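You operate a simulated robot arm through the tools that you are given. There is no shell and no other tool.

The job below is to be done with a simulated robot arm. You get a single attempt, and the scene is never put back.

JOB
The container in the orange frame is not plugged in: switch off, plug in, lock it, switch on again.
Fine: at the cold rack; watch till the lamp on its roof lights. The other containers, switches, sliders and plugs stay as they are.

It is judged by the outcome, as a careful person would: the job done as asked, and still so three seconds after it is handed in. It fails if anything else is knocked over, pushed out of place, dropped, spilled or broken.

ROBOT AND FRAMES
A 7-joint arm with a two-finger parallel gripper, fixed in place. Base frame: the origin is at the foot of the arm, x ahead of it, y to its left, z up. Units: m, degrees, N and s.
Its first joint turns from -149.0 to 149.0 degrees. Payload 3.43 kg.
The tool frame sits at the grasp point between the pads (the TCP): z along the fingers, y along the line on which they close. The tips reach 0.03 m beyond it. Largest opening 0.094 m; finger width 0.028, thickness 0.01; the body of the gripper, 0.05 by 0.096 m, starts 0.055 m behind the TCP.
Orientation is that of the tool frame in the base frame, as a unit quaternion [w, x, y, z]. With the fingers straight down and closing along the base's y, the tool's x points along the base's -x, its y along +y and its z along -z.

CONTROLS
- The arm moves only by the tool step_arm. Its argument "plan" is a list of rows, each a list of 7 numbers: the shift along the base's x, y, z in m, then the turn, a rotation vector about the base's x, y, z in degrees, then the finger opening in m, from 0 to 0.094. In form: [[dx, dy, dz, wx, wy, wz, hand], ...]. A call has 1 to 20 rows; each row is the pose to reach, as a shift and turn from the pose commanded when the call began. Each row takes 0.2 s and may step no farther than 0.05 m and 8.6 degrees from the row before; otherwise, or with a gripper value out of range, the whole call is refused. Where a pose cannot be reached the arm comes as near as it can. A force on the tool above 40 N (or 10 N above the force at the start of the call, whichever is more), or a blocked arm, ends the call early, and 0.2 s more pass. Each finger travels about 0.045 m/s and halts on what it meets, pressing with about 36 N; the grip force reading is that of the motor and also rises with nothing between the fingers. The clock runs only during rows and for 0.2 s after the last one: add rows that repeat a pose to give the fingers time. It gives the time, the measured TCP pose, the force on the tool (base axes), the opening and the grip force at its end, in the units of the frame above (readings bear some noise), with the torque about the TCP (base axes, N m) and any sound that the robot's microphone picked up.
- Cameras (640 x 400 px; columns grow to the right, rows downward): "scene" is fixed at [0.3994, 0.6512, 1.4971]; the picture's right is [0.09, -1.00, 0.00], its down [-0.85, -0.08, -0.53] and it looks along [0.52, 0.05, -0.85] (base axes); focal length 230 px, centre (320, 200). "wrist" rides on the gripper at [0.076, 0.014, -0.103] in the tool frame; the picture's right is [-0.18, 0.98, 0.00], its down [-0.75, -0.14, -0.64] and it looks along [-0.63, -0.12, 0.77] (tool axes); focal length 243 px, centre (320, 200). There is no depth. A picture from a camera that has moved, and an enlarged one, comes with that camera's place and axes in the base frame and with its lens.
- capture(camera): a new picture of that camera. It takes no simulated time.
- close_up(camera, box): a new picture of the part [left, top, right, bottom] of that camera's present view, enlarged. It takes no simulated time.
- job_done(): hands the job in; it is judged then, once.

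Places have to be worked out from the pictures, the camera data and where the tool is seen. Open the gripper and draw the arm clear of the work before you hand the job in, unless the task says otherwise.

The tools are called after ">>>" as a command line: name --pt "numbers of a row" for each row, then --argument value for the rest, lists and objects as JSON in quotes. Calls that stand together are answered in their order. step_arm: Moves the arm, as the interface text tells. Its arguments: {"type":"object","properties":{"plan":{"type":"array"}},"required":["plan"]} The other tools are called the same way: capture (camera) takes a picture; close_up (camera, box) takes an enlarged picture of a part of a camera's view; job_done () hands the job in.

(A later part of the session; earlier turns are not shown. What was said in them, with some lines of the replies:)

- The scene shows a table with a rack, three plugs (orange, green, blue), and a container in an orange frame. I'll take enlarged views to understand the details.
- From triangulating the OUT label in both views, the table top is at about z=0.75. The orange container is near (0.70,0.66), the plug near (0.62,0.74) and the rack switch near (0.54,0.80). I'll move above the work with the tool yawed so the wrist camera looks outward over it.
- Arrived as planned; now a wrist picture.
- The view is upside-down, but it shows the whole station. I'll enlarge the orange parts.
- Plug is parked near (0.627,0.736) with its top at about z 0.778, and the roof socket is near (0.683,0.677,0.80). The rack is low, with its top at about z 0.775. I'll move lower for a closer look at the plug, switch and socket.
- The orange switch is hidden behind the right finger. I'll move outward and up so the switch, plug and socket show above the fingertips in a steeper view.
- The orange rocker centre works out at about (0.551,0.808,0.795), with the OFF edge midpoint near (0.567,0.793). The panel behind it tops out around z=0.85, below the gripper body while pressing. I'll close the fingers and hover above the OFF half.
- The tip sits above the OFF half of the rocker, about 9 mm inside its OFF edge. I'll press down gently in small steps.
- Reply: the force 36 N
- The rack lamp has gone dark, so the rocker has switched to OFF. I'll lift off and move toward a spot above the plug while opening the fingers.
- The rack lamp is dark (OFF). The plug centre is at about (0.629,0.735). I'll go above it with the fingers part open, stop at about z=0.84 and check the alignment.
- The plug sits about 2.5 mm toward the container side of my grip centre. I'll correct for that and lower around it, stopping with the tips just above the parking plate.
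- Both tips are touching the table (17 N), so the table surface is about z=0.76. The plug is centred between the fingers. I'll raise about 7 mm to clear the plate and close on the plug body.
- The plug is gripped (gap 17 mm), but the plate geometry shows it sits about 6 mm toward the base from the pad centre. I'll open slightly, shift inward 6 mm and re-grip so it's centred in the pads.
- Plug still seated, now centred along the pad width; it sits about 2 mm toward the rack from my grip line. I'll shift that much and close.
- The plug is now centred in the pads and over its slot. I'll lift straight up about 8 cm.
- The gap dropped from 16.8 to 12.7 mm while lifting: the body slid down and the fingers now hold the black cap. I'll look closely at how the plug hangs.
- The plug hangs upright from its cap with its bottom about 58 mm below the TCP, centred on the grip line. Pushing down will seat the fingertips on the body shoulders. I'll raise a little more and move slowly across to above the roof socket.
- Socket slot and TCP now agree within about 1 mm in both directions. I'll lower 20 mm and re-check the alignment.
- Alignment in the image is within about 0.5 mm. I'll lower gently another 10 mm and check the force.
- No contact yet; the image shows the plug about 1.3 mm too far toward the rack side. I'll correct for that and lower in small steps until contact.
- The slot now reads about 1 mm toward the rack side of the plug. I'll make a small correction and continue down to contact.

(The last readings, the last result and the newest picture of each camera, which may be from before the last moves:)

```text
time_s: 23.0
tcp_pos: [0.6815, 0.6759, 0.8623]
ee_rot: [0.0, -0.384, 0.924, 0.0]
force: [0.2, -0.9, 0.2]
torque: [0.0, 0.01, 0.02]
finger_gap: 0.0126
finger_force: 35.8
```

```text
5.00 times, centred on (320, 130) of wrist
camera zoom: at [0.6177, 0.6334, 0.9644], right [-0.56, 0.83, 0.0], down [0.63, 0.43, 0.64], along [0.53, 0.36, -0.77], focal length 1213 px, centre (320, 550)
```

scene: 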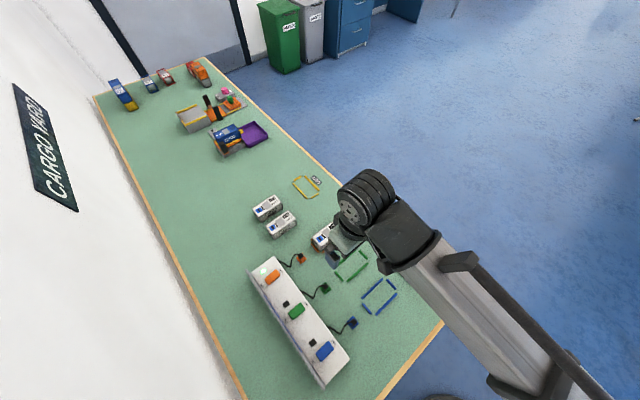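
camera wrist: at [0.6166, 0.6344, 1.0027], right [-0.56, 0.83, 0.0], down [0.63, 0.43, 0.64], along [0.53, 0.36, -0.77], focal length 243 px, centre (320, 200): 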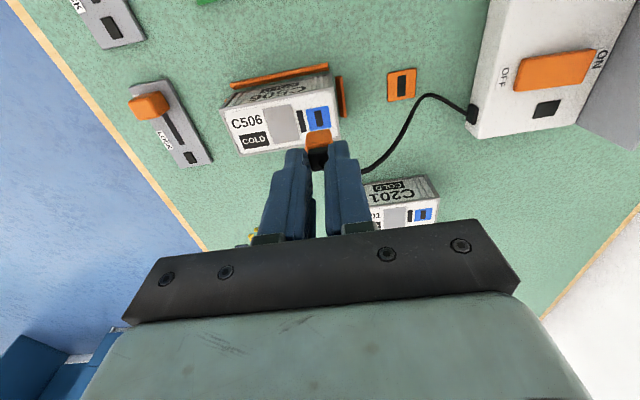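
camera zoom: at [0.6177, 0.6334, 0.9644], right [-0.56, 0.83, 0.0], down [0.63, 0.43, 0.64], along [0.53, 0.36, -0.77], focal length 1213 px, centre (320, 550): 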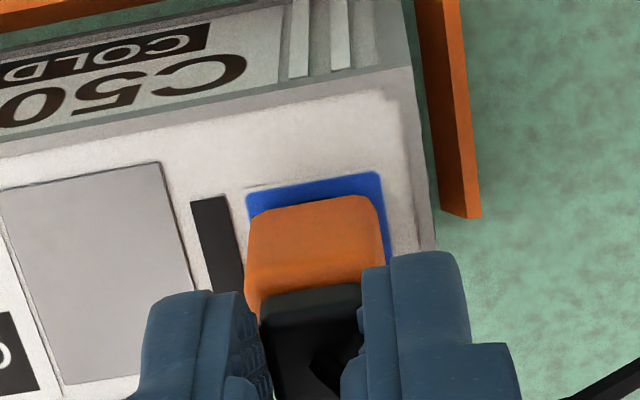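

Plug outline is now centred on the blue socket, still no contact. Continuing down in 1–2 mm steps.

>>> step_arm --pt "0 0 -0.002 0 0 0 0.005" --pt "0 0 -0.004 0 0 0 0.005" --pt "0 0 -0.005 0 0 0 0.005" --pt "0 0 -0.005 0 0 0 0.005"

>>> close_up --camera "wrist" --box '[270, 90, 370, 170]'

>>> close_up --camera "scene" --box '[300, 210, 360, 260]'

```text
time_s: 24.0
tcp_pos: [0.681, 0.6756, 0.8592]
ee_rot: [0.001, -0.383, 0.924, 0.0]
force: [3.0, 1.1, 29.0]
torque: [0.07, -0.09, 0.02]
finger_gap: 0.0129
finger_force: 35.5
```

```text
5.00 times, centred on (320, 130) of wrist
camera zoom: at [0.6173, 0.6331, 0.9609], right [-0.56, 0.83, 0.0], down [0.63, 0.43, 0.64], along [0.53, 0.36, -0.77], focal length 1213 px, centre (320, 550)
```

zoom: 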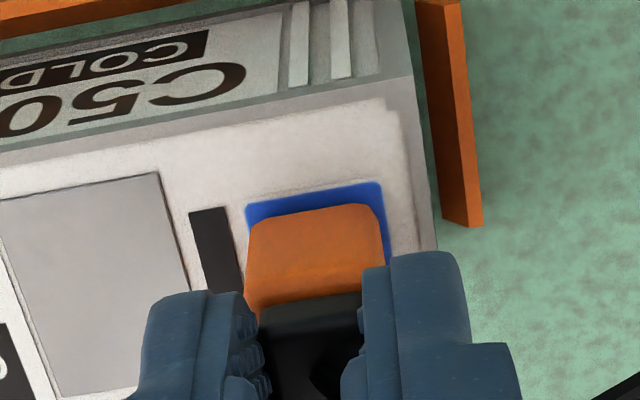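

```text
8.00 times, centred on (330, 235) of scene
camera zoom: at [0.3994, 0.6512, 1.4971], right [0.09, -1.0, 0.0], down [-0.85, -0.08, -0.53], along [0.52, 0.05, -0.85], focal length 1841 px, centre (240, -80)
```

zoom: 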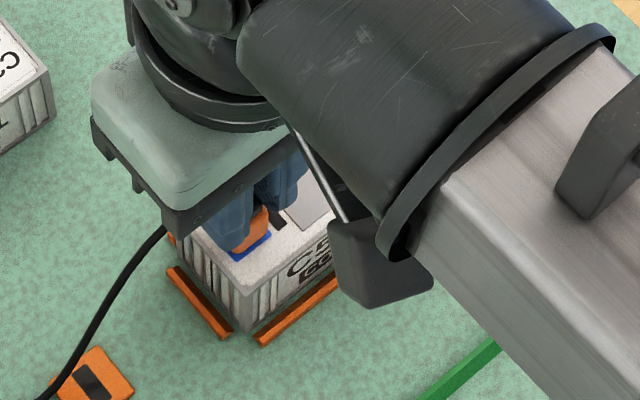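

Contact at TCP z=0.859 with 29 N. I'll look closely at whether the plug is seated or resting on the roof.

>>> close_up --camera "wrist" --box '[295, 115, 345, 155]'

>>> close_up --camera "scene" --box '[318, 225, 348, 250]'

```text
10.00 times, centred on (320, 135) of wrist
camera zoom: at [0.6173, 0.6331, 0.9609], right [-0.56, 0.83, 0.0], down [0.63, 0.43, 0.64], along [0.53, 0.36, -0.77], focal length 2426 px, centre (320, 850)
```

zoom: 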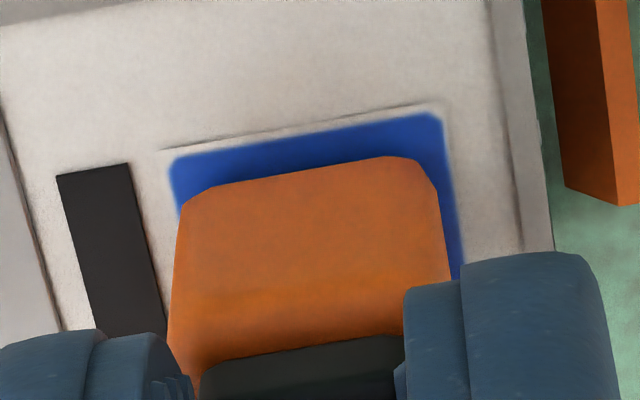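

```text
16.00 times, centred on (333, 238) of scene
camera zoom: at [0.3994, 0.6512, 1.4971], right [0.09, -1.0, 0.0], down [-0.85, -0.08, -0.53], along [0.52, 0.05, -0.85], focal length 3682 px, centre (112, -400)
```

zoom: 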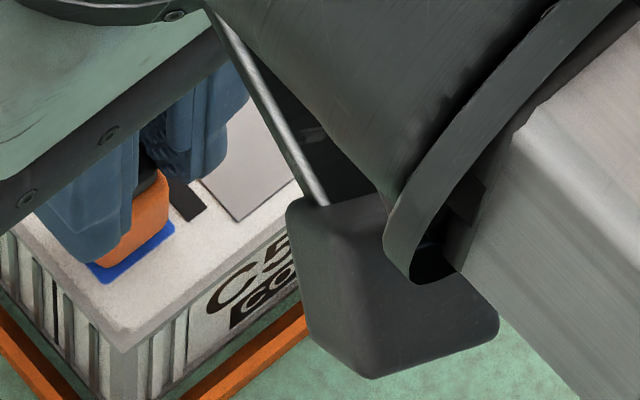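

Both views suggest the plug is nearly flush on the socket. I'll press slightly harder to make sure it seats.

>>> step_arm --pt "0 0 -0.0005 0 0 0 0.005" --pt "0 0 -0.001 0 0 0 0.005" --pt "0 0 -0.0015 0 0 0 0.005" --pt "0 0 -0.0015 0 0 0 0.005"

>>> close_up --camera "wrist" --box '[295, 115, 345, 155]'

```text
time_s: 25.0
tcp_pos: [0.6817, 0.6751, 0.8573]
ee_rot: [0.001, -0.383, 0.924, 0.0]
force: [3.3, 0.0, 28.4]
torque: [0.04, -0.07, -0.03]
finger_gap: 0.013
finger_force: 36.9
```

```text
10.00 times, centred on (320, 135) of wrist
camera zoom: at [0.6171, 0.633, 0.9597], right [-0.56, 0.83, 0.0], down [0.63, 0.43, 0.64], along [0.53, 0.36, -0.77], focal length 2426 px, centre (320, 850)
```

zoom: 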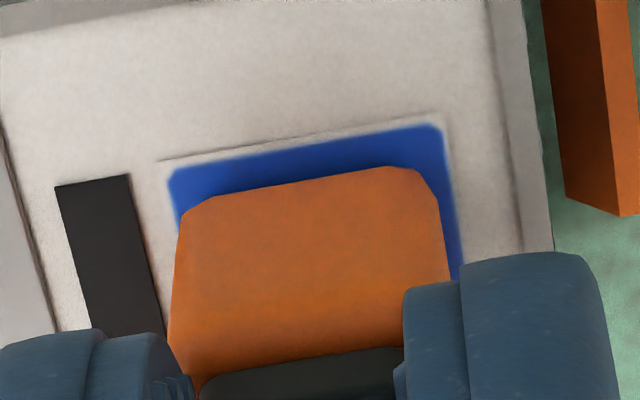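

Force held at 28 N while the fingers slid down the cap, so the plug isn't moving. I'll continue down until the tips rest on the body shoulders and can push positively.

>>> step_arm --pt "0 0 -0.002 0 0 0 0.005" --pt "0 0 -0.003 0 0 0 0.005" --pt "0 0 -0.004 0 0 0 0.005" --pt "0 0 -0.005 0 0 0 0.005" --pt "0 0 -0.006 0 0 0 0.005" --pt "0 0 -0.007 0 0 0 0.005"

>>> close_up --camera "wrist" --box '[295, 115, 345, 155]'

>>> close_up --camera "scene" --box '[318, 225, 348, 250]'

```text
time_s: 25.6
tcp_pos: [0.6816, 0.6755, 0.8568]
ee_rot: [0.001, -0.383, 0.924, 0.0]
force: [-2.8, -1.5, 13.0]
torque: [-0.14, 0.14, 0.01]
finger_gap: 0.0128
finger_force: 36.3
stopped in row 2: the force on the tool passed its limit at 42 N (the readings are from after the stop); the commanded pose is now the measured one
```

```text
10.00 times, centred on (320, 135) of wrist
camera zoom: at [0.6171, 0.633, 0.9583], right [-0.56, 0.83, 0.0], down [0.63, 0.43, 0.64], along [0.53, 0.36, -0.77], focal length 2426 px, centre (320, 850)
```

zoom: 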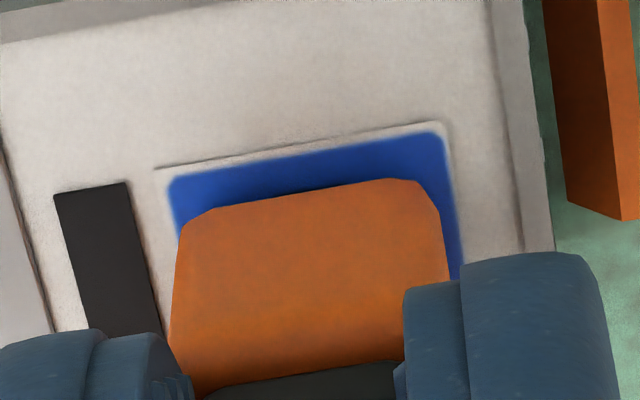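

```text
16.00 times, centred on (333, 238) of scene
camera zoom: at [0.3994, 0.6512, 1.4971], right [0.09, -1.0, 0.0], down [-0.85, -0.08, -0.53], along [0.52, 0.05, -0.85], focal length 3682 px, centre (112, -400)
```

zoom: 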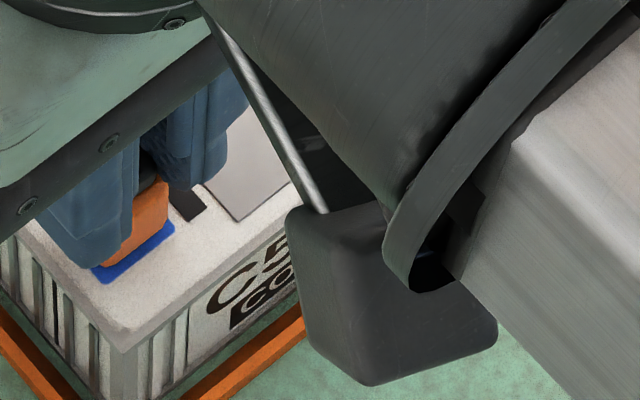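

The push reached 42 N without further movement, with the tips on the shoulders. The body bottom works out at about z 0.802, at roof level, so the plug looks seated. I'll open the fingers gently and rise a bit to check that it stands by itself.

>>> step_arm --pt "0 0 0 0 0 0 0.02" --pt "0 0 0 0 0 0 0.03" --pt "0 0 0 0 0 0 0.04" --pt "0 0 0 0 0 0 0.045" --pt "0 0 0.01 0 0 0 0.045" --pt "0 0 0.03 0 0 0 0.045" --pt "0 0 0.05 0 0 0 0.045" --pt "0 0 0.05 0 0 0 0.045"

>>> capture --camera "wrist"

>>> close_up --camera "wrist" --box '[270, 90, 370, 170]'

>>> close_up --camera "scene" --box '[310, 215, 350, 250]'

```text
time_s: 27.4
tcp_pos: [0.6819, 0.6761, 0.9053]
ee_rot: [0.0, -0.382, 0.924, 0.0]
force: [0.0, -0.4, -0.6]
torque: [-0.01, 0.0, 0.0]
finger_gap: 0.0448
finger_force: 0.1
```

```text
taken
camera wrist: at [0.6176, 0.6338, 1.0066], right [-0.56, 0.83, 0.0], down [0.63, 0.43, 0.64], along [0.53, 0.36, -0.77], focal length 243 px, centre (320, 200)
```

wrist: 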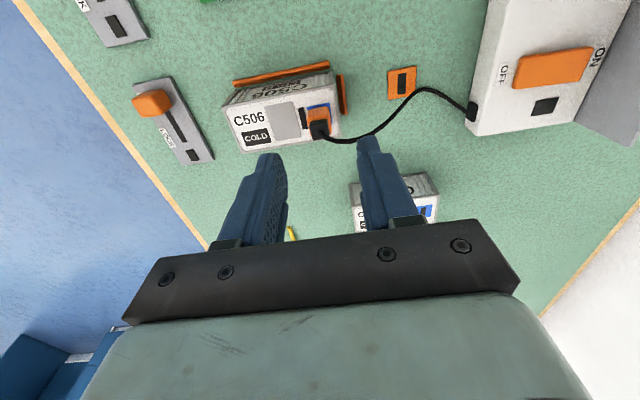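

```text
5.00 times, centred on (320, 130) of wrist
camera zoom: at [0.6176, 0.6338, 1.0066], right [-0.56, 0.83, 0.0], down [0.63, 0.43, 0.64], along [0.53, 0.36, -0.77], focal length 1213 px, centre (320, 550)
```

zoom: 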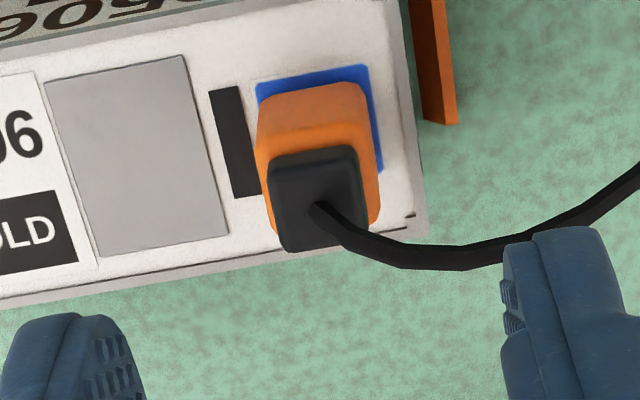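

```text
11.43 times, centred on (330, 232) of scene
camera zoom: at [0.3994, 0.6512, 1.4971], right [0.09, -1.0, 0.0], down [-0.85, -0.08, -0.53], along [0.52, 0.05, -0.85], focal length 2630 px, centre (206, -171)
```

zoom: 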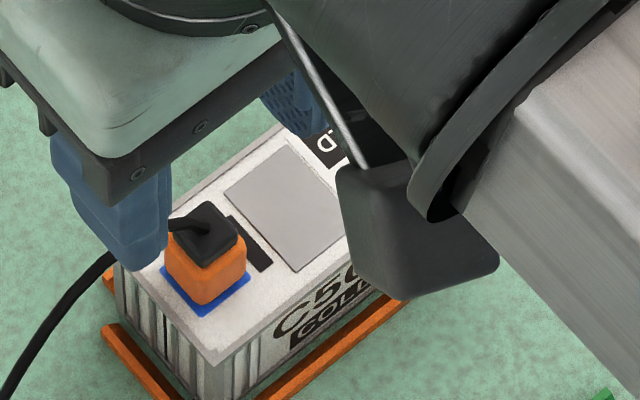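

The plug stands upright, flush and centred on the socket after release. Next is the orange lock slider, with its knob near (0.763,0.552) and LOCK at the outer end. I'll rise, close the fingers and hover behind the knob to look.

>>> step_arm --pt "0 0 0.025 0 0 0 0.045" --pt "0.01 -0.025 0.025 0 0 0 0.045" --pt "0.025 -0.06 0.025 0 0 0 0.02" --pt "0.04 -0.095 0.02 0 0 0 0.0" --pt "0.052 -0.125 0.01 0 0 0 0.0" --pt "0.061 -0.1455 -0.01 0 0 0 0.0" --pt "0.061 -0.1455 -0.045 0 0 0 0.0" --pt "0.061 -0.1455 -0.045 0 0 0 0.0"

>>> capture --camera "wrist"

>>> close_up --camera "wrist" --box '[240, 70, 400, 190]'

>>> capture --camera "scene"

```text
time_s: 29.2
tcp_pos: [0.7428, 0.5307, 0.8592]
ee_rot: [0.001, -0.383, 0.924, 0.0]
force: [0.3, 0.2, 0.7]
torque: [-0.05, -0.02, -0.01]
finger_gap: 0.0002
finger_force: 33.6
```

```text
taken
camera wrist: at [0.6784, 0.488, 0.9602], right [-0.56, 0.83, 0.0], down [0.63, 0.43, 0.64], along [0.53, 0.36, -0.77], focal length 243 px, centre (320, 200)
```

wrist: 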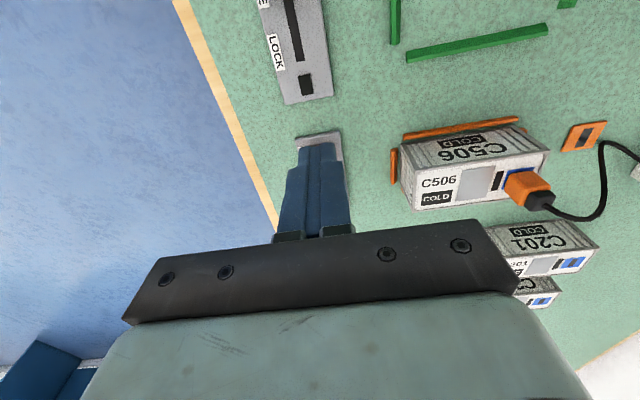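

```text
3.33 times, centred on (320, 130) of wrist
camera zoom: at [0.6784, 0.488, 0.9602], right [-0.56, 0.83, 0.0], down [0.63, 0.43, 0.64], along [0.53, 0.36, -0.77], focal length 809 px, centre (320, 433)
```

zoom: 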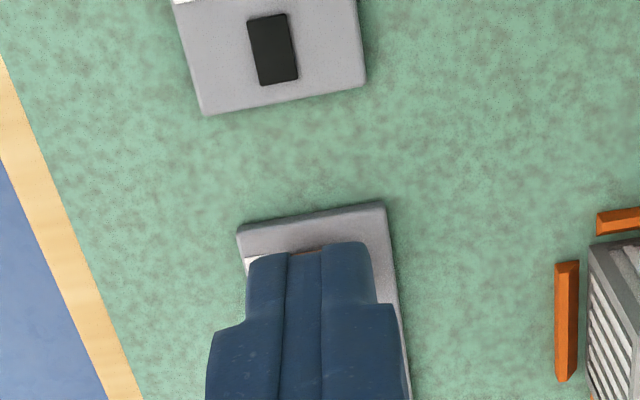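

```text
taken
```

scene: 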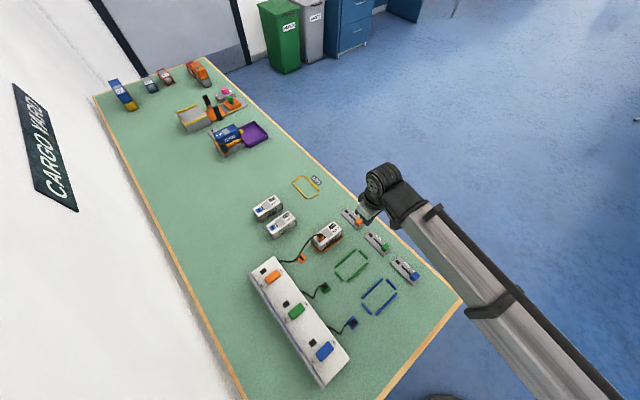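

The plate's near edge is at u≈0.912 and the knob's near face at about 0.923, ahead of the closed fingers, which reach to about 0.914. I'll lower behind the knob to a tip height of about 0.775.

>>> step_arm --pt "0 0 -0.02 0 0 0 0.0" --pt "0 0 -0.04 0 0 0 0.0" --pt "0 0 -0.05 0 0 0 0.0" --pt "0 0 -0.056 0 0 0 0.0" --pt "0 0 -0.056 0 0 0 0.0"

>>> close_up --camera "wrist" --box '[240, 90, 400, 210]'

>>> close_up --camera "scene" --box '[320, 190, 400, 250]'

```text
time_s: 30.4
tcp_pos: [0.7421, 0.5315, 0.8042]
ee_rot: [0.001, -0.383, 0.924, 0.0]
force: [1.0, -0.1, -0.1]
torque: [0.0, -0.02, -0.02]
finger_gap: 0.0
finger_force: 33.2
```

```text
3.33 times, centred on (320, 150) of wrist
camera zoom: at [0.6785, 0.4883, 0.905], right [-0.56, 0.83, 0.0], down [0.63, 0.43, 0.64], along [0.53, 0.36, -0.77], focal length 809 px, centre (320, 367)
```

zoom: 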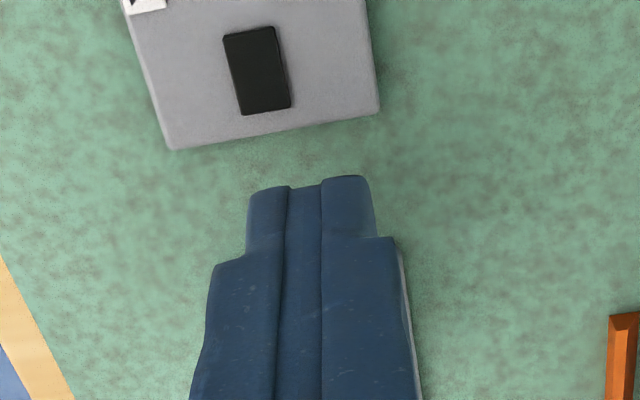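

```text
6.67 times, centred on (360, 220) of scene
camera zoom: at [0.3994, 0.6512, 1.4971], right [0.09, -1.0, 0.0], down [-0.85, -0.08, -0.53], along [0.52, 0.05, -0.85], focal length 1534 px, centre (53, 67)
```

zoom: 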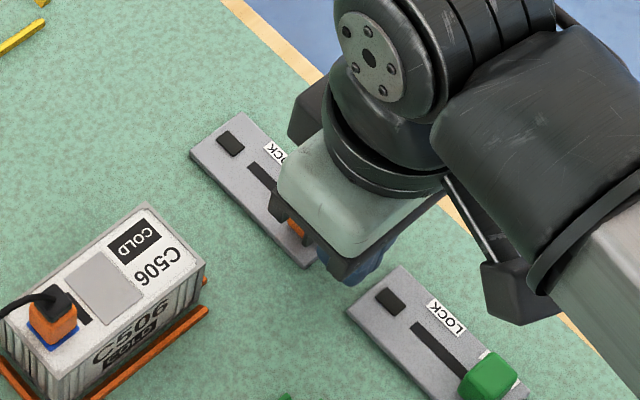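

No contact, fingers down behind the knob. Now I'll push outward along the slot in small steps.

>>> step_arm --pt "0.003 0.003 0 0 0 0 0.0" --pt "0.006 0.006 0 0 0 0 0.0" --pt "0.008 0.008 0 0 0 0 0.0" --pt "0.01 0.01 0 0 0 0 0.0" --pt "0.012 0.012 0 0 0 0 0.0" --pt "0.014 0.014 0 0 0 0 0.0" --pt "0.016 0.016 0 0 0 0 0.0" --pt "0.016 0.016 0 0 0 0 0.0"

>>> close_up --camera "scene" --box '[320, 190, 400, 250]'

```text
time_s: 32.2
tcp_pos: [0.7588, 0.5473, 0.8034]
ee_rot: [0.001, -0.384, 0.923, 0.001]
force: [0.5, 0.2, 0.1]
torque: [0.02, 0.0, -0.02]
finger_gap: 0.0
finger_force: 32.7
```

```text
6.67 times, centred on (360, 220) of scene
camera zoom: at [0.3994, 0.6512, 1.4971], right [0.09, -1.0, 0.0], down [-0.85, -0.08, -0.53], along [0.52, 0.05, -0.85], focal length 1534 px, centre (53, 67)
```

zoom: 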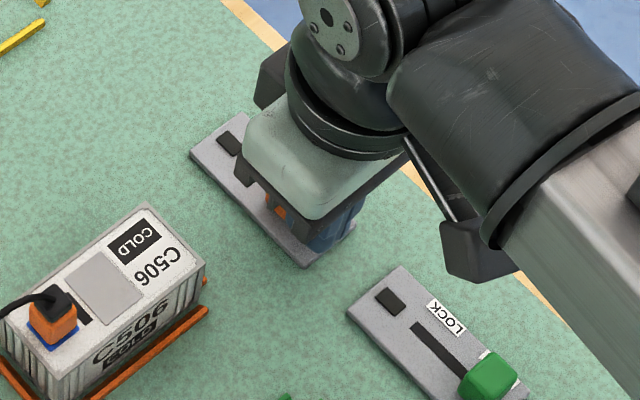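

The knob is moving freely. Continuing to push toward the end stop.

>>> step_arm --pt "0.003 0.003 0 0 0 0 0.0" --pt "0.005 0.005 0 0 0 0 0.0" --pt "0.007 0.007 0 0 0 0 0.0" --pt "0.0085 0.0085 0 0 0 0 0.0" --pt "0.01 0.01 0 0 0 0 0.0" --pt "0.01 0.01 0 0 0 0 0.0"

>>> close_up --camera "scene" --box '[320, 190, 400, 250]'

>>> close_up --camera "wrist" --box '[240, 90, 400, 210]'

```text
time_s: 33.6
tcp_pos: [0.7674, 0.5557, 0.8039]
ee_rot: [0.001, -0.382, 0.924, 0.0]
force: [0.5, 0.3, 0.4]
torque: [-0.02, 0.0, 0.01]
finger_gap: 0.0
finger_force: 32.9
```

```text
6.67 times, centred on (360, 220) of scene
camera zoom: at [0.3994, 0.6512, 1.4971], right [0.09, -1.0, 0.0], down [-0.85, -0.08, -0.53], along [0.52, 0.05, -0.85], focal length 1534 px, centre (53, 67)
```

zoom: 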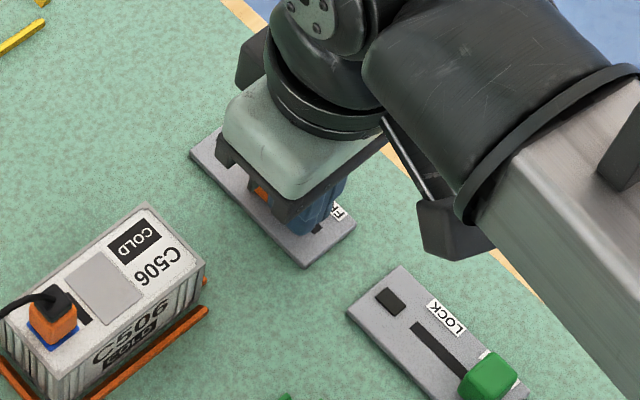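

```text
3.33 times, centred on (320, 150) of wrist
camera zoom: at [0.7041, 0.5139, 0.9061], right [-0.56, 0.83, 0.0], down [0.63, 0.43, 0.64], along [0.53, 0.36, -0.77], focal length 809 px, centre (320, 367)
```

zoom: 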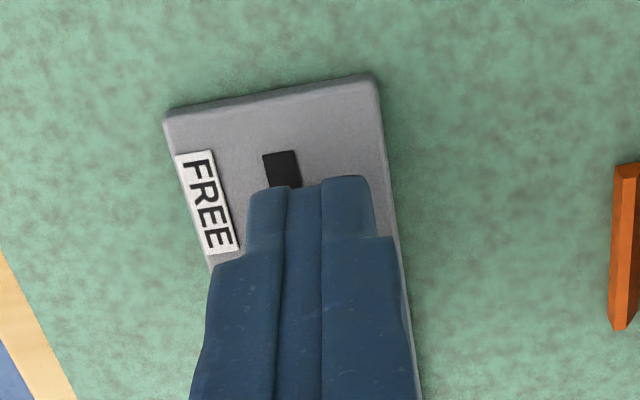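

The FREE label and slot start are now exposed behind the knob; about 13 mm of travel should remain. Continuing in finer steps to the end stop.

>>> step_arm --pt "0.0015 0.0015 0 0 0 0 0.0" --pt "0.003 0.003 0 0 0 0 0.0" --pt "0.0045 0.0045 0 0 0 0 0.0" --pt "0.006 0.006 0 0 0 0 0.0" --pt "0.007 0.007 0 0 0 0 0.0" --pt "0.008 0.008 0 0 0 0 0.0" --pt "0.009 0.009 0 0 0 0 0.0" --pt "0.0095 0.0095 0 0 0 0 0.0" --pt "0.0095 0.0095 0 0 0 0 0.0"

>>> close_up --camera "scene" --box '[320, 190, 400, 250]'

```text
time_s: 35.6
tcp_pos: [0.7754, 0.5652, 0.8043]
ee_rot: [-0.001, -0.383, 0.924, 0.0]
force: [-12.5, -12.1, 0.0]
torque: [-0.3, 0.2, -0.02]
finger_gap: 0.0
finger_force: 33.1
```

```text
6.67 times, centred on (360, 220) of scene
camera zoom: at [0.3994, 0.6512, 1.4971], right [0.09, -1.0, 0.0], down [-0.85, -0.08, -0.53], along [0.52, 0.05, -0.85], focal length 1534 px, centre (53, 67)
```

zoom: 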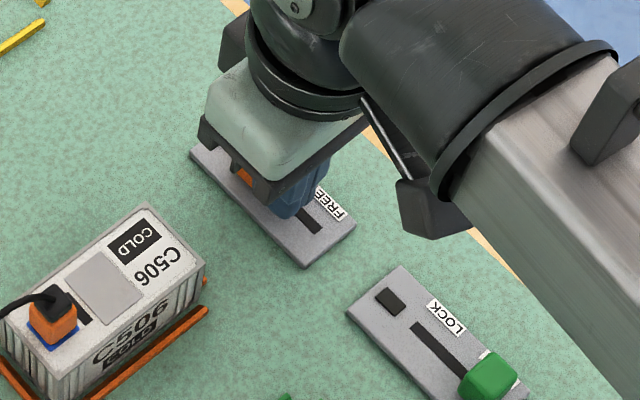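

A 17 N reaction along the slot at the predicted end position means the end stop. I'll add a small extra push to confirm, then back off and lift to look.

>>> step_arm --pt "0.0007 0.0007 0 0 0 0 0.0" --pt "0.0007 0.0007 0 0 0 0 0.0"

>>> step_arm --pt "-0.004 -0.004 0 0 0 0 0.0" --pt "-0.012 -0.012 0.005 0 0 0 0.0" --pt "-0.02 -0.02 0.03 0 0 0 0.0" --pt "-0.03 -0.03 0.07 0 0 0 0.0" --pt "-0.05 -0.04 0.11 0 0 0 0.0" --pt "-0.07 -0.05 0.13 0 0 0 0.04" --pt "-0.08 -0.05 0.13 0 0 0 0.08" --pt "-0.08 -0.05 0.13 0 0 0 0.09"

>>> capture --camera "wrist"

>>> close_up --camera "scene" --box '[310, 190, 390, 250]'

```text
time_s: 36.2
tcp_pos: [0.7765, 0.5649, 0.8042]
ee_rot: [0.0, -0.382, 0.924, -0.001]
force: [-15.8, -16.2, -1.4]
torque: [-0.36, 0.33, -0.03]
finger_gap: 0.0
finger_force: 32.9
```

```text
time_s: 38.0
tcp_pos: [0.6995, 0.5168, 0.9331]
ee_rot: [0.001, -0.383, 0.924, 0.0]
force: [0.2, 0.3, 0.6]
torque: [-0.03, -0.03, -0.02]
finger_gap: 0.0657
finger_force: 0.0
```

```text
taken
camera wrist: at [0.6352, 0.4739, 1.0345], right [-0.56, 0.83, 0.0], down [0.63, 0.43, 0.64], along [0.53, 0.36, -0.77], focal length 243 px, centre (320, 200)
```

wrist: 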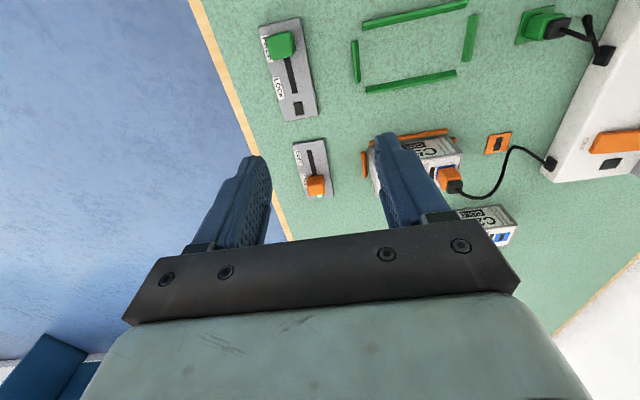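

```text
6.67 times, centred on (350, 220) of scene
camera zoom: at [0.3994, 0.6512, 1.4971], right [0.09, -1.0, 0.0], down [-0.85, -0.08, -0.53], along [0.52, 0.05, -0.85], focal length 1534 px, centre (120, 67)
```

zoom: 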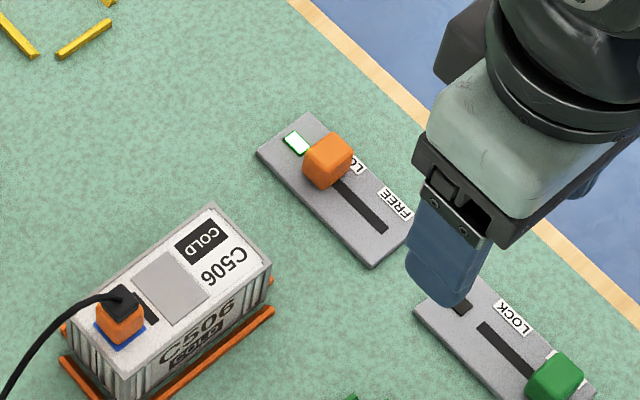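

The lock lamp is lit green and the knob is at LOCK, which also confirms the plug is seated. Now I'll move with closed fingers to hover above the ON half of the orange rocker, about (0.544,0.814).

>>> step_arm --pt "-0.0194 0.0372 0.01 0 0 0 0.06" --pt "-0.0388 0.0745 0.02 0 0 0 0.03" --pt "-0.0582 0.1117 0.025 0 0 0 0.0" --pt "-0.0777 0.149 0.025 0 0 0 0.0" --pt "-0.0971 0.1862 0.025 0 0 0 0.0" --pt "-0.1165 0.2234 0.02 0 0 0 0.0" --pt "-0.1359 0.2607 0.01 0 0 0 0.0" --pt "-0.1553 0.2979 0.0 0 0 0 0.0" --pt "-0.1553 0.2979 -0.035 0 0 0 0.0" --pt "-0.1553 0.2979 -0.065 0 0 0 0.0" --pt "-0.1553 0.2979 -0.065 0 0 0 0.0"

>>> capture --camera "wrist"

>>> close_up --camera "wrist" --box '[250, 80, 410, 190]'

```text
time_s: 40.4
tcp_pos: [0.5415, 0.8138, 0.869]
ee_rot: [0.001, -0.383, 0.924, 0.0]
force: [0.1, 0.4, 0.7]
torque: [0.0, 0.04, 0.02]
finger_gap: 0.0
finger_force: 33.5
```

```text
taken
camera wrist: at [0.4783, 0.7713, 0.9713], right [-0.56, 0.83, 0.0], down [0.63, 0.43, 0.64], along [0.53, 0.36, -0.77], focal length 243 px, centre (320, 200)
```

wrist: 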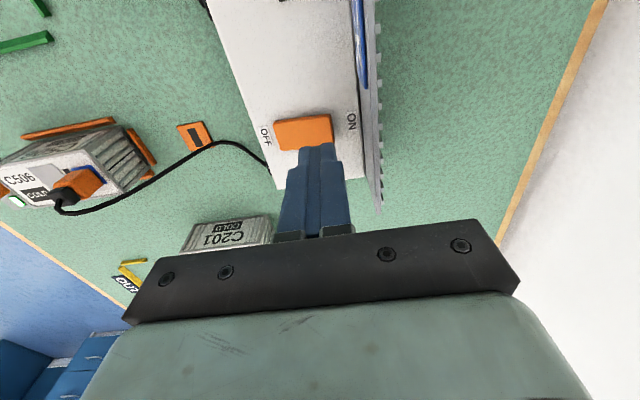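

```text
3.64 times, centred on (330, 135) of wrist
camera zoom: at [0.4783, 0.7713, 0.9713], right [-0.56, 0.83, 0.0], down [0.63, 0.43, 0.64], along [0.53, 0.36, -0.77], focal length 882 px, centre (284, 436)
```

zoom: 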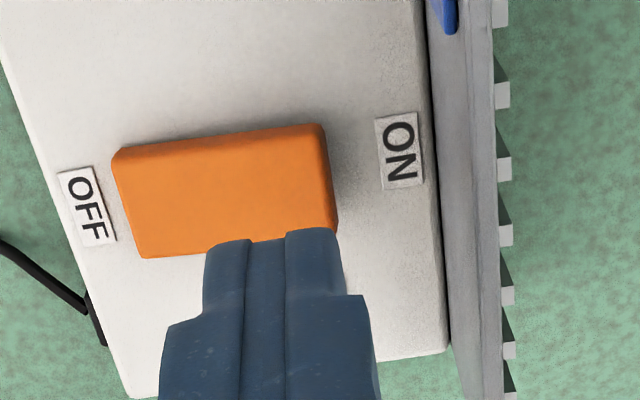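

The tip is over the ON half, about 10 mm inside its edge and clear of the back panel. Pressing down now.

>>> step_arm --pt "0 0 -0.015 0 0 0 0.0" --pt "0 0 -0.026 0 0 0 0.0" --pt "0 0 -0.031 0 0 0 0.0" --pt "0 0 -0.035 0 0 0 0.0" --pt "0 0 -0.038 0 0 0 0.0" --pt "0 0 -0.04 0 0 0 0.0" --pt "0 0 -0.0415 0 0 0 0.0"

>>> close_up --camera "wrist" --box '[250, 80, 410, 190]'

>>> close_up --camera "scene" --box '[230, 210, 350, 310]'

```text
time_s: 42.0
tcp_pos: [0.5414, 0.8146, 0.8283]
ee_rot: [0.002, -0.383, 0.924, 0.001]
force: [-3.6, 4.6, 14.2]
torque: [0.02, 0.05, -0.01]
finger_gap: 0.0002
finger_force: 33.0
```

```text
3.64 times, centred on (330, 135) of wrist
camera zoom: at [0.4782, 0.7725, 0.9309], right [-0.57, 0.82, 0.0], down [0.63, 0.43, 0.64], along [0.53, 0.37, -0.76], focal length 882 px, centre (284, 436)
```

zoom: 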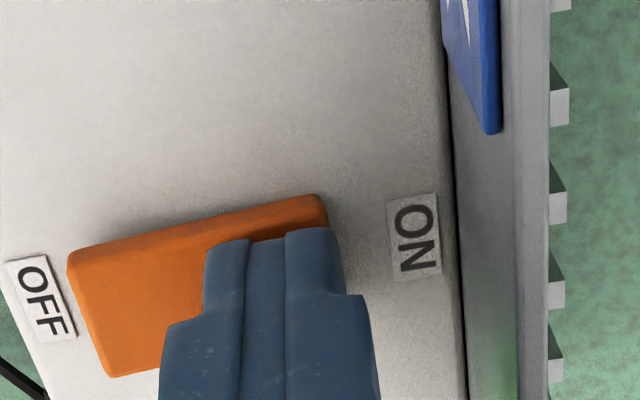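

```text
4.00 times, centred on (290, 260) of scene
camera zoom: at [0.3994, 0.6512, 1.4971], right [0.09, -1.0, 0.0], down [-0.85, -0.08, -0.53], along [0.52, 0.05, -0.85], focal length 921 px, centre (440, -40)
```

zoom: 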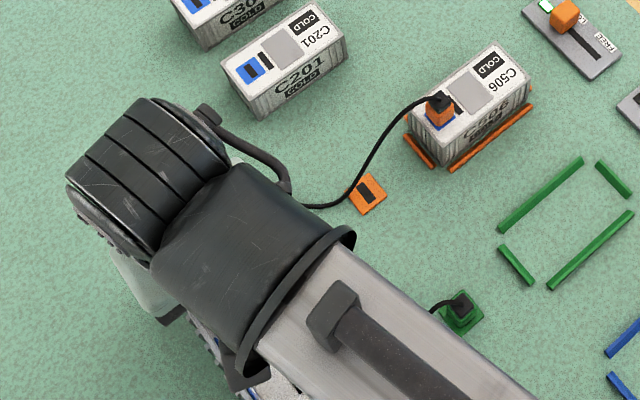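

The rocker's ON end has gone down, and a green glow on the back panel suggests the rack lamp is lit. I'll lift off straight up, withdraw and check the lamps.

>>> step_arm --pt "0 0 0.015 0 0 0 0.0" --pt "0 0 0.05 0 0 0 0.0" --pt "0 -0.005 0.09 0 0 0 0.0" --pt "-0.01 -0.03 0.12 0 0 0 0.02" --pt "-0.02 -0.07 0.14 0 0 0 0.04" --pt "-0.03 -0.11 0.15 0 0 0 0.06" --pt "-0.03 -0.13 0.15 0 0 0 0.08" --pt "-0.03 -0.13 0.15 0 0 0 0.09" --pt "-0.03 -0.13 0.15 0 0 0 0.09"

>>> capture --camera "wrist"

>>> close_up --camera "scene" --box '[230, 200, 370, 300]'

```text
time_s: 44.0
tcp_pos: [0.5127, 0.6855, 0.98]
ee_rot: [0.001, -0.382, 0.924, 0.0]
force: [0.3, 0.6, 0.1]
torque: [-0.01, -0.02, 0.0]
finger_gap: 0.0898
finger_force: 0.0
```

```text
taken
camera wrist: at [0.4492, 0.6434, 1.08], right [-0.56, 0.83, 0.0], down [0.63, 0.43, 0.64], along [0.53, 0.36, -0.77], focal length 243 px, centre (320, 200)
```

wrist: 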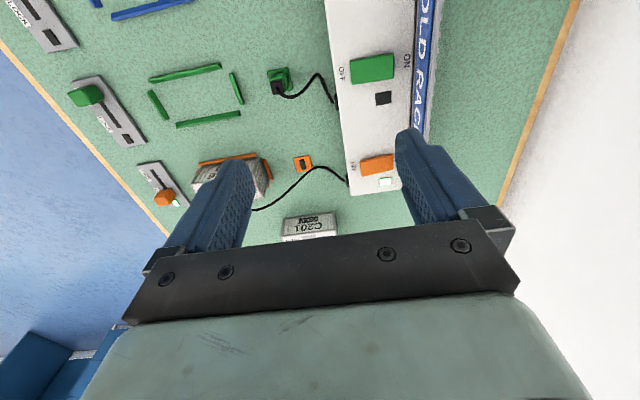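

```text
4.00 times, centred on (300, 250) of scene
camera zoom: at [0.3994, 0.6512, 1.4971], right [0.09, -1.0, 0.0], down [-0.85, -0.08, -0.53], along [0.52, 0.05, -0.85], focal length 921 px, centre (400, 0)
```

zoom: 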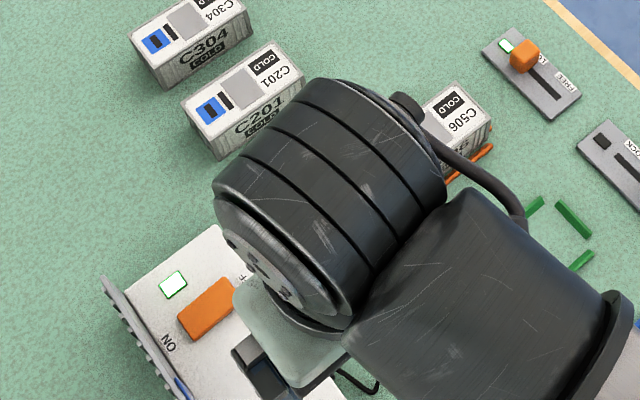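

The rack lamp and the lock lamp are both lit. The arm hides the container, so I'll swing it clear and look for the roof lamp.

>>> step_arm --pt "0.01 -0.04 0.01 0 0 0 0.09" --pt "0.02 -0.08 0.02 0 0 0 0.09" --pt "0.03 -0.12 0.03 0 0 0 0.09" --pt "0.045 -0.165 0.04 0 0 0 0.09" --pt "0.055 -0.21 0.05 0 0 0 0.09" --pt "0.065 -0.25 0.06 0 0 0 0.09" --pt "0.075 -0.29 0.07 0 0 0 0.09" --pt "0.085 -0.33 0.07 0 0 0 0.09" --pt "0.085 -0.33 0.07 0 0 0 0.09"

>>> capture --camera "scene"

>>> close_up --camera "scene" --box '[290, 200, 370, 260]'

>>> close_up --camera "scene" --box '[240, 190, 440, 390]'

```text
time_s: 46.0
tcp_pos: [0.5998, 0.3533, 1.0506]
ee_rot: [0.001, -0.383, 0.924, 0.0]
force: [0.0, -0.4, -0.4]
torque: [0.0, 0.01, -0.02]
finger_gap: 0.09
finger_force: 0.0
```

```text
taken
```

scene: 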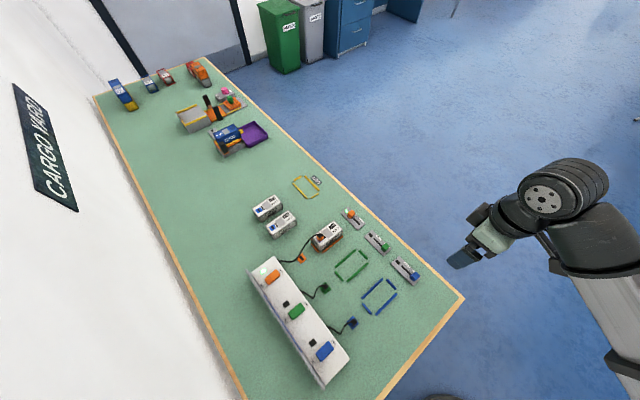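

```text
6.67 times, centred on (330, 230) of scene
camera zoom: at [0.3994, 0.6512, 1.4971], right [0.09, -1.0, 0.0], down [-0.85, -0.08, -0.53], along [0.52, 0.05, -0.85], focal length 1534 px, centre (253, 0)
```

zoom: 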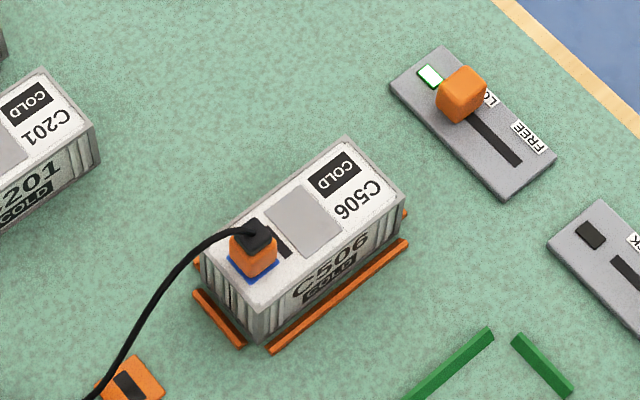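

```text
2.00 times, centred on (340, 290) of scene
camera zoom: at [0.3994, 0.6512, 1.4971], right [0.09, -1.0, 0.0], down [-0.85, -0.08, -0.53], along [0.52, 0.05, -0.85], focal length 460 px, centre (280, 20)
```

zoom: 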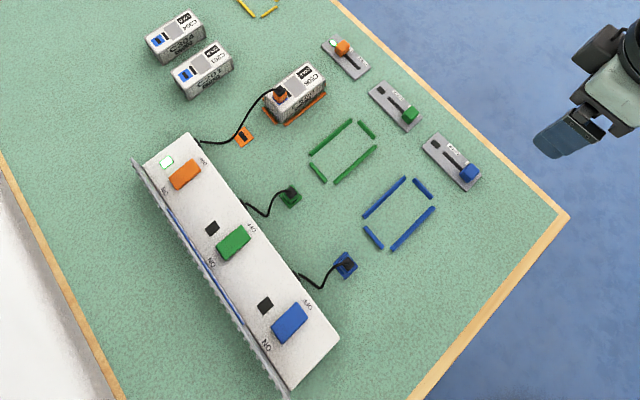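

Switch ON, lock lit, plug in place; the roof lamp is still dark. I'll hold still and watch for a few seconds.

>>> step_arm --pt "0 0 0 0 0 0 0.09" --pt "0 0 0 0 0 0 0.09" --pt "0 0 0 0 0 0 0.09" --pt "0 0 0 0 0 0 0.09" --pt "0 0 0 0 0 0 0.09" --pt "0 0 0 0 0 0 0.09" --pt "0 0 0 0 0 0 0.09" --pt "0 0 0 0 0 0 0.09" --pt "0 0 0 0 0 0 0.09" --pt "0 0 0 0 0 0 0.09" --pt "0 0 0 0 0 0 0.09" --pt "0 0 0 0 0 0 0.09" --pt "0 0 0 0 0 0 0.09" --pt "0 0 0 0 0 0 0.09" --pt "0 0 0 0 0 0 0.09"

>>> close_up --camera "scene" --box '[290, 200, 370, 260]'

```text
time_s: 49.2
tcp_pos: [0.6, 0.3539, 1.0494]
ee_rot: [0.001, -0.382, 0.924, 0.0]
force: [0.1, -0.2, 0.4]
torque: [-0.01, -0.02, -0.02]
finger_gap: 0.0899
finger_force: 0.1
```

```text
6.67 times, centred on (330, 230) of scene
camera zoom: at [0.3994, 0.6512, 1.4971], right [0.09, -1.0, 0.0], down [-0.85, -0.08, -0.53], along [0.52, 0.05, -0.85], focal length 1534 px, centre (253, 0)
```

zoom: 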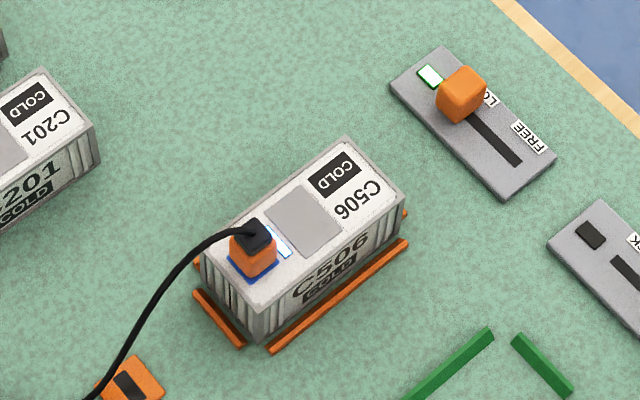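

The roof lamp is now lit. I'll hold a couple more seconds to confirm it stays on and that everything else is untouched.

>>> step_arm --pt "0 0 0 0 0 0 0.09" --pt "0 0 0 0 0 0 0.09" --pt "0 0 0 0 0 0 0.09" --pt "0 0 0 0 0 0 0.09" --pt "0 0 0 0 0 0 0.09" --pt "0 0 0 0 0 0 0.09" --pt "0 0 0 0 0 0 0.09" --pt "0 0 0 0 0 0 0.09"

>>> close_up --camera "scene" --box '[240, 190, 440, 390]'

>>> close_up --camera "scene" --box '[290, 200, 370, 260]'

```text
time_s: 51.0
tcp_pos: [0.5998, 0.355, 1.0496]
ee_rot: [0.001, -0.383, 0.924, 0.0]
force: [-0.3, 0.2, 0.5]
torque: [0.0, 0.04, 0.02]
finger_gap: 0.09
finger_force: 0.2
```

```text
2.00 times, centred on (340, 290) of scene
camera zoom: at [0.3994, 0.6512, 1.4971], right [0.09, -1.0, 0.0], down [-0.85, -0.08, -0.53], along [0.52, 0.05, -0.85], focal length 460 px, centre (280, 20)
```

zoom: 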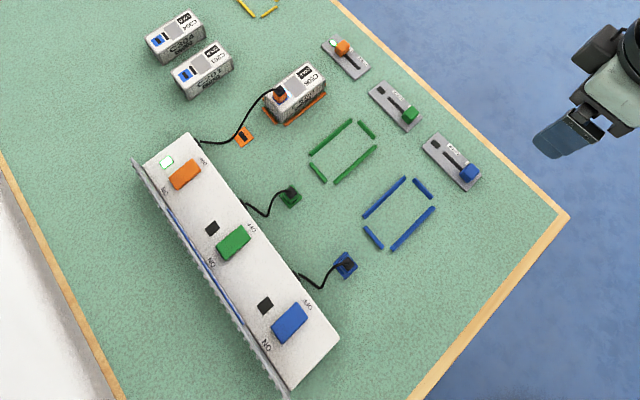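

```text
6.67 times, centred on (330, 230) of scene
camera zoom: at [0.3994, 0.6512, 1.4971], right [0.09, -1.0, 0.0], down [-0.85, -0.08, -0.53], along [0.52, 0.05, -0.85], focal length 1534 px, centre (253, 0)
```

zoom: 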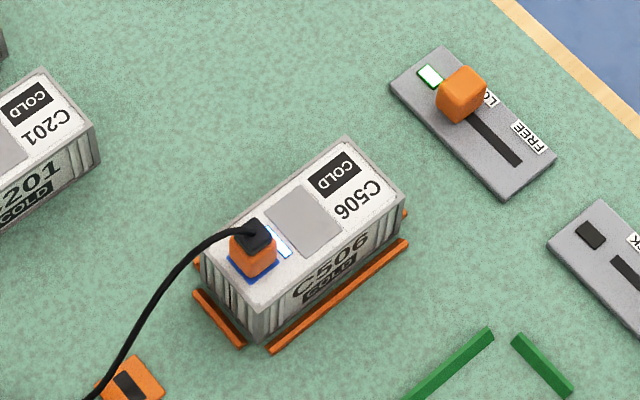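

The roof lamp stays lit, the rack and lock lamps are on, and the other containers, switches, sliders and plugs are unchanged. The gripper is open and the arm is clear, so I'm handing the job in.

>>> job_done

```text
The job is handed in.
```

The container in the orange frame (C506) is plugged in, locked and switched back on, and I've handed the job in. The lamp on its roof lit a few seconds after the switch went on and was still lit when I last checked, about two seconds later.

- **Switch off:** I pressed the orange rocker to OFF, and its rack lamp went dark.
- **Plug in:** the plug slipped in the fingers while I lifted it, and they ended up holding it by its black cap. It wasn't dropped, and it now sits flush in the roof socket.
- **Lock:** I pushed the orange slider to its end stop at LOCK, and its lamp came on.
- **Switch on:** I pressed the rocker to ON, and the rack lamp came back on.

The other containers, switches, sliders and plugs looked unchanged in the last pictures. The gripper is open and the arm is clear of the table.
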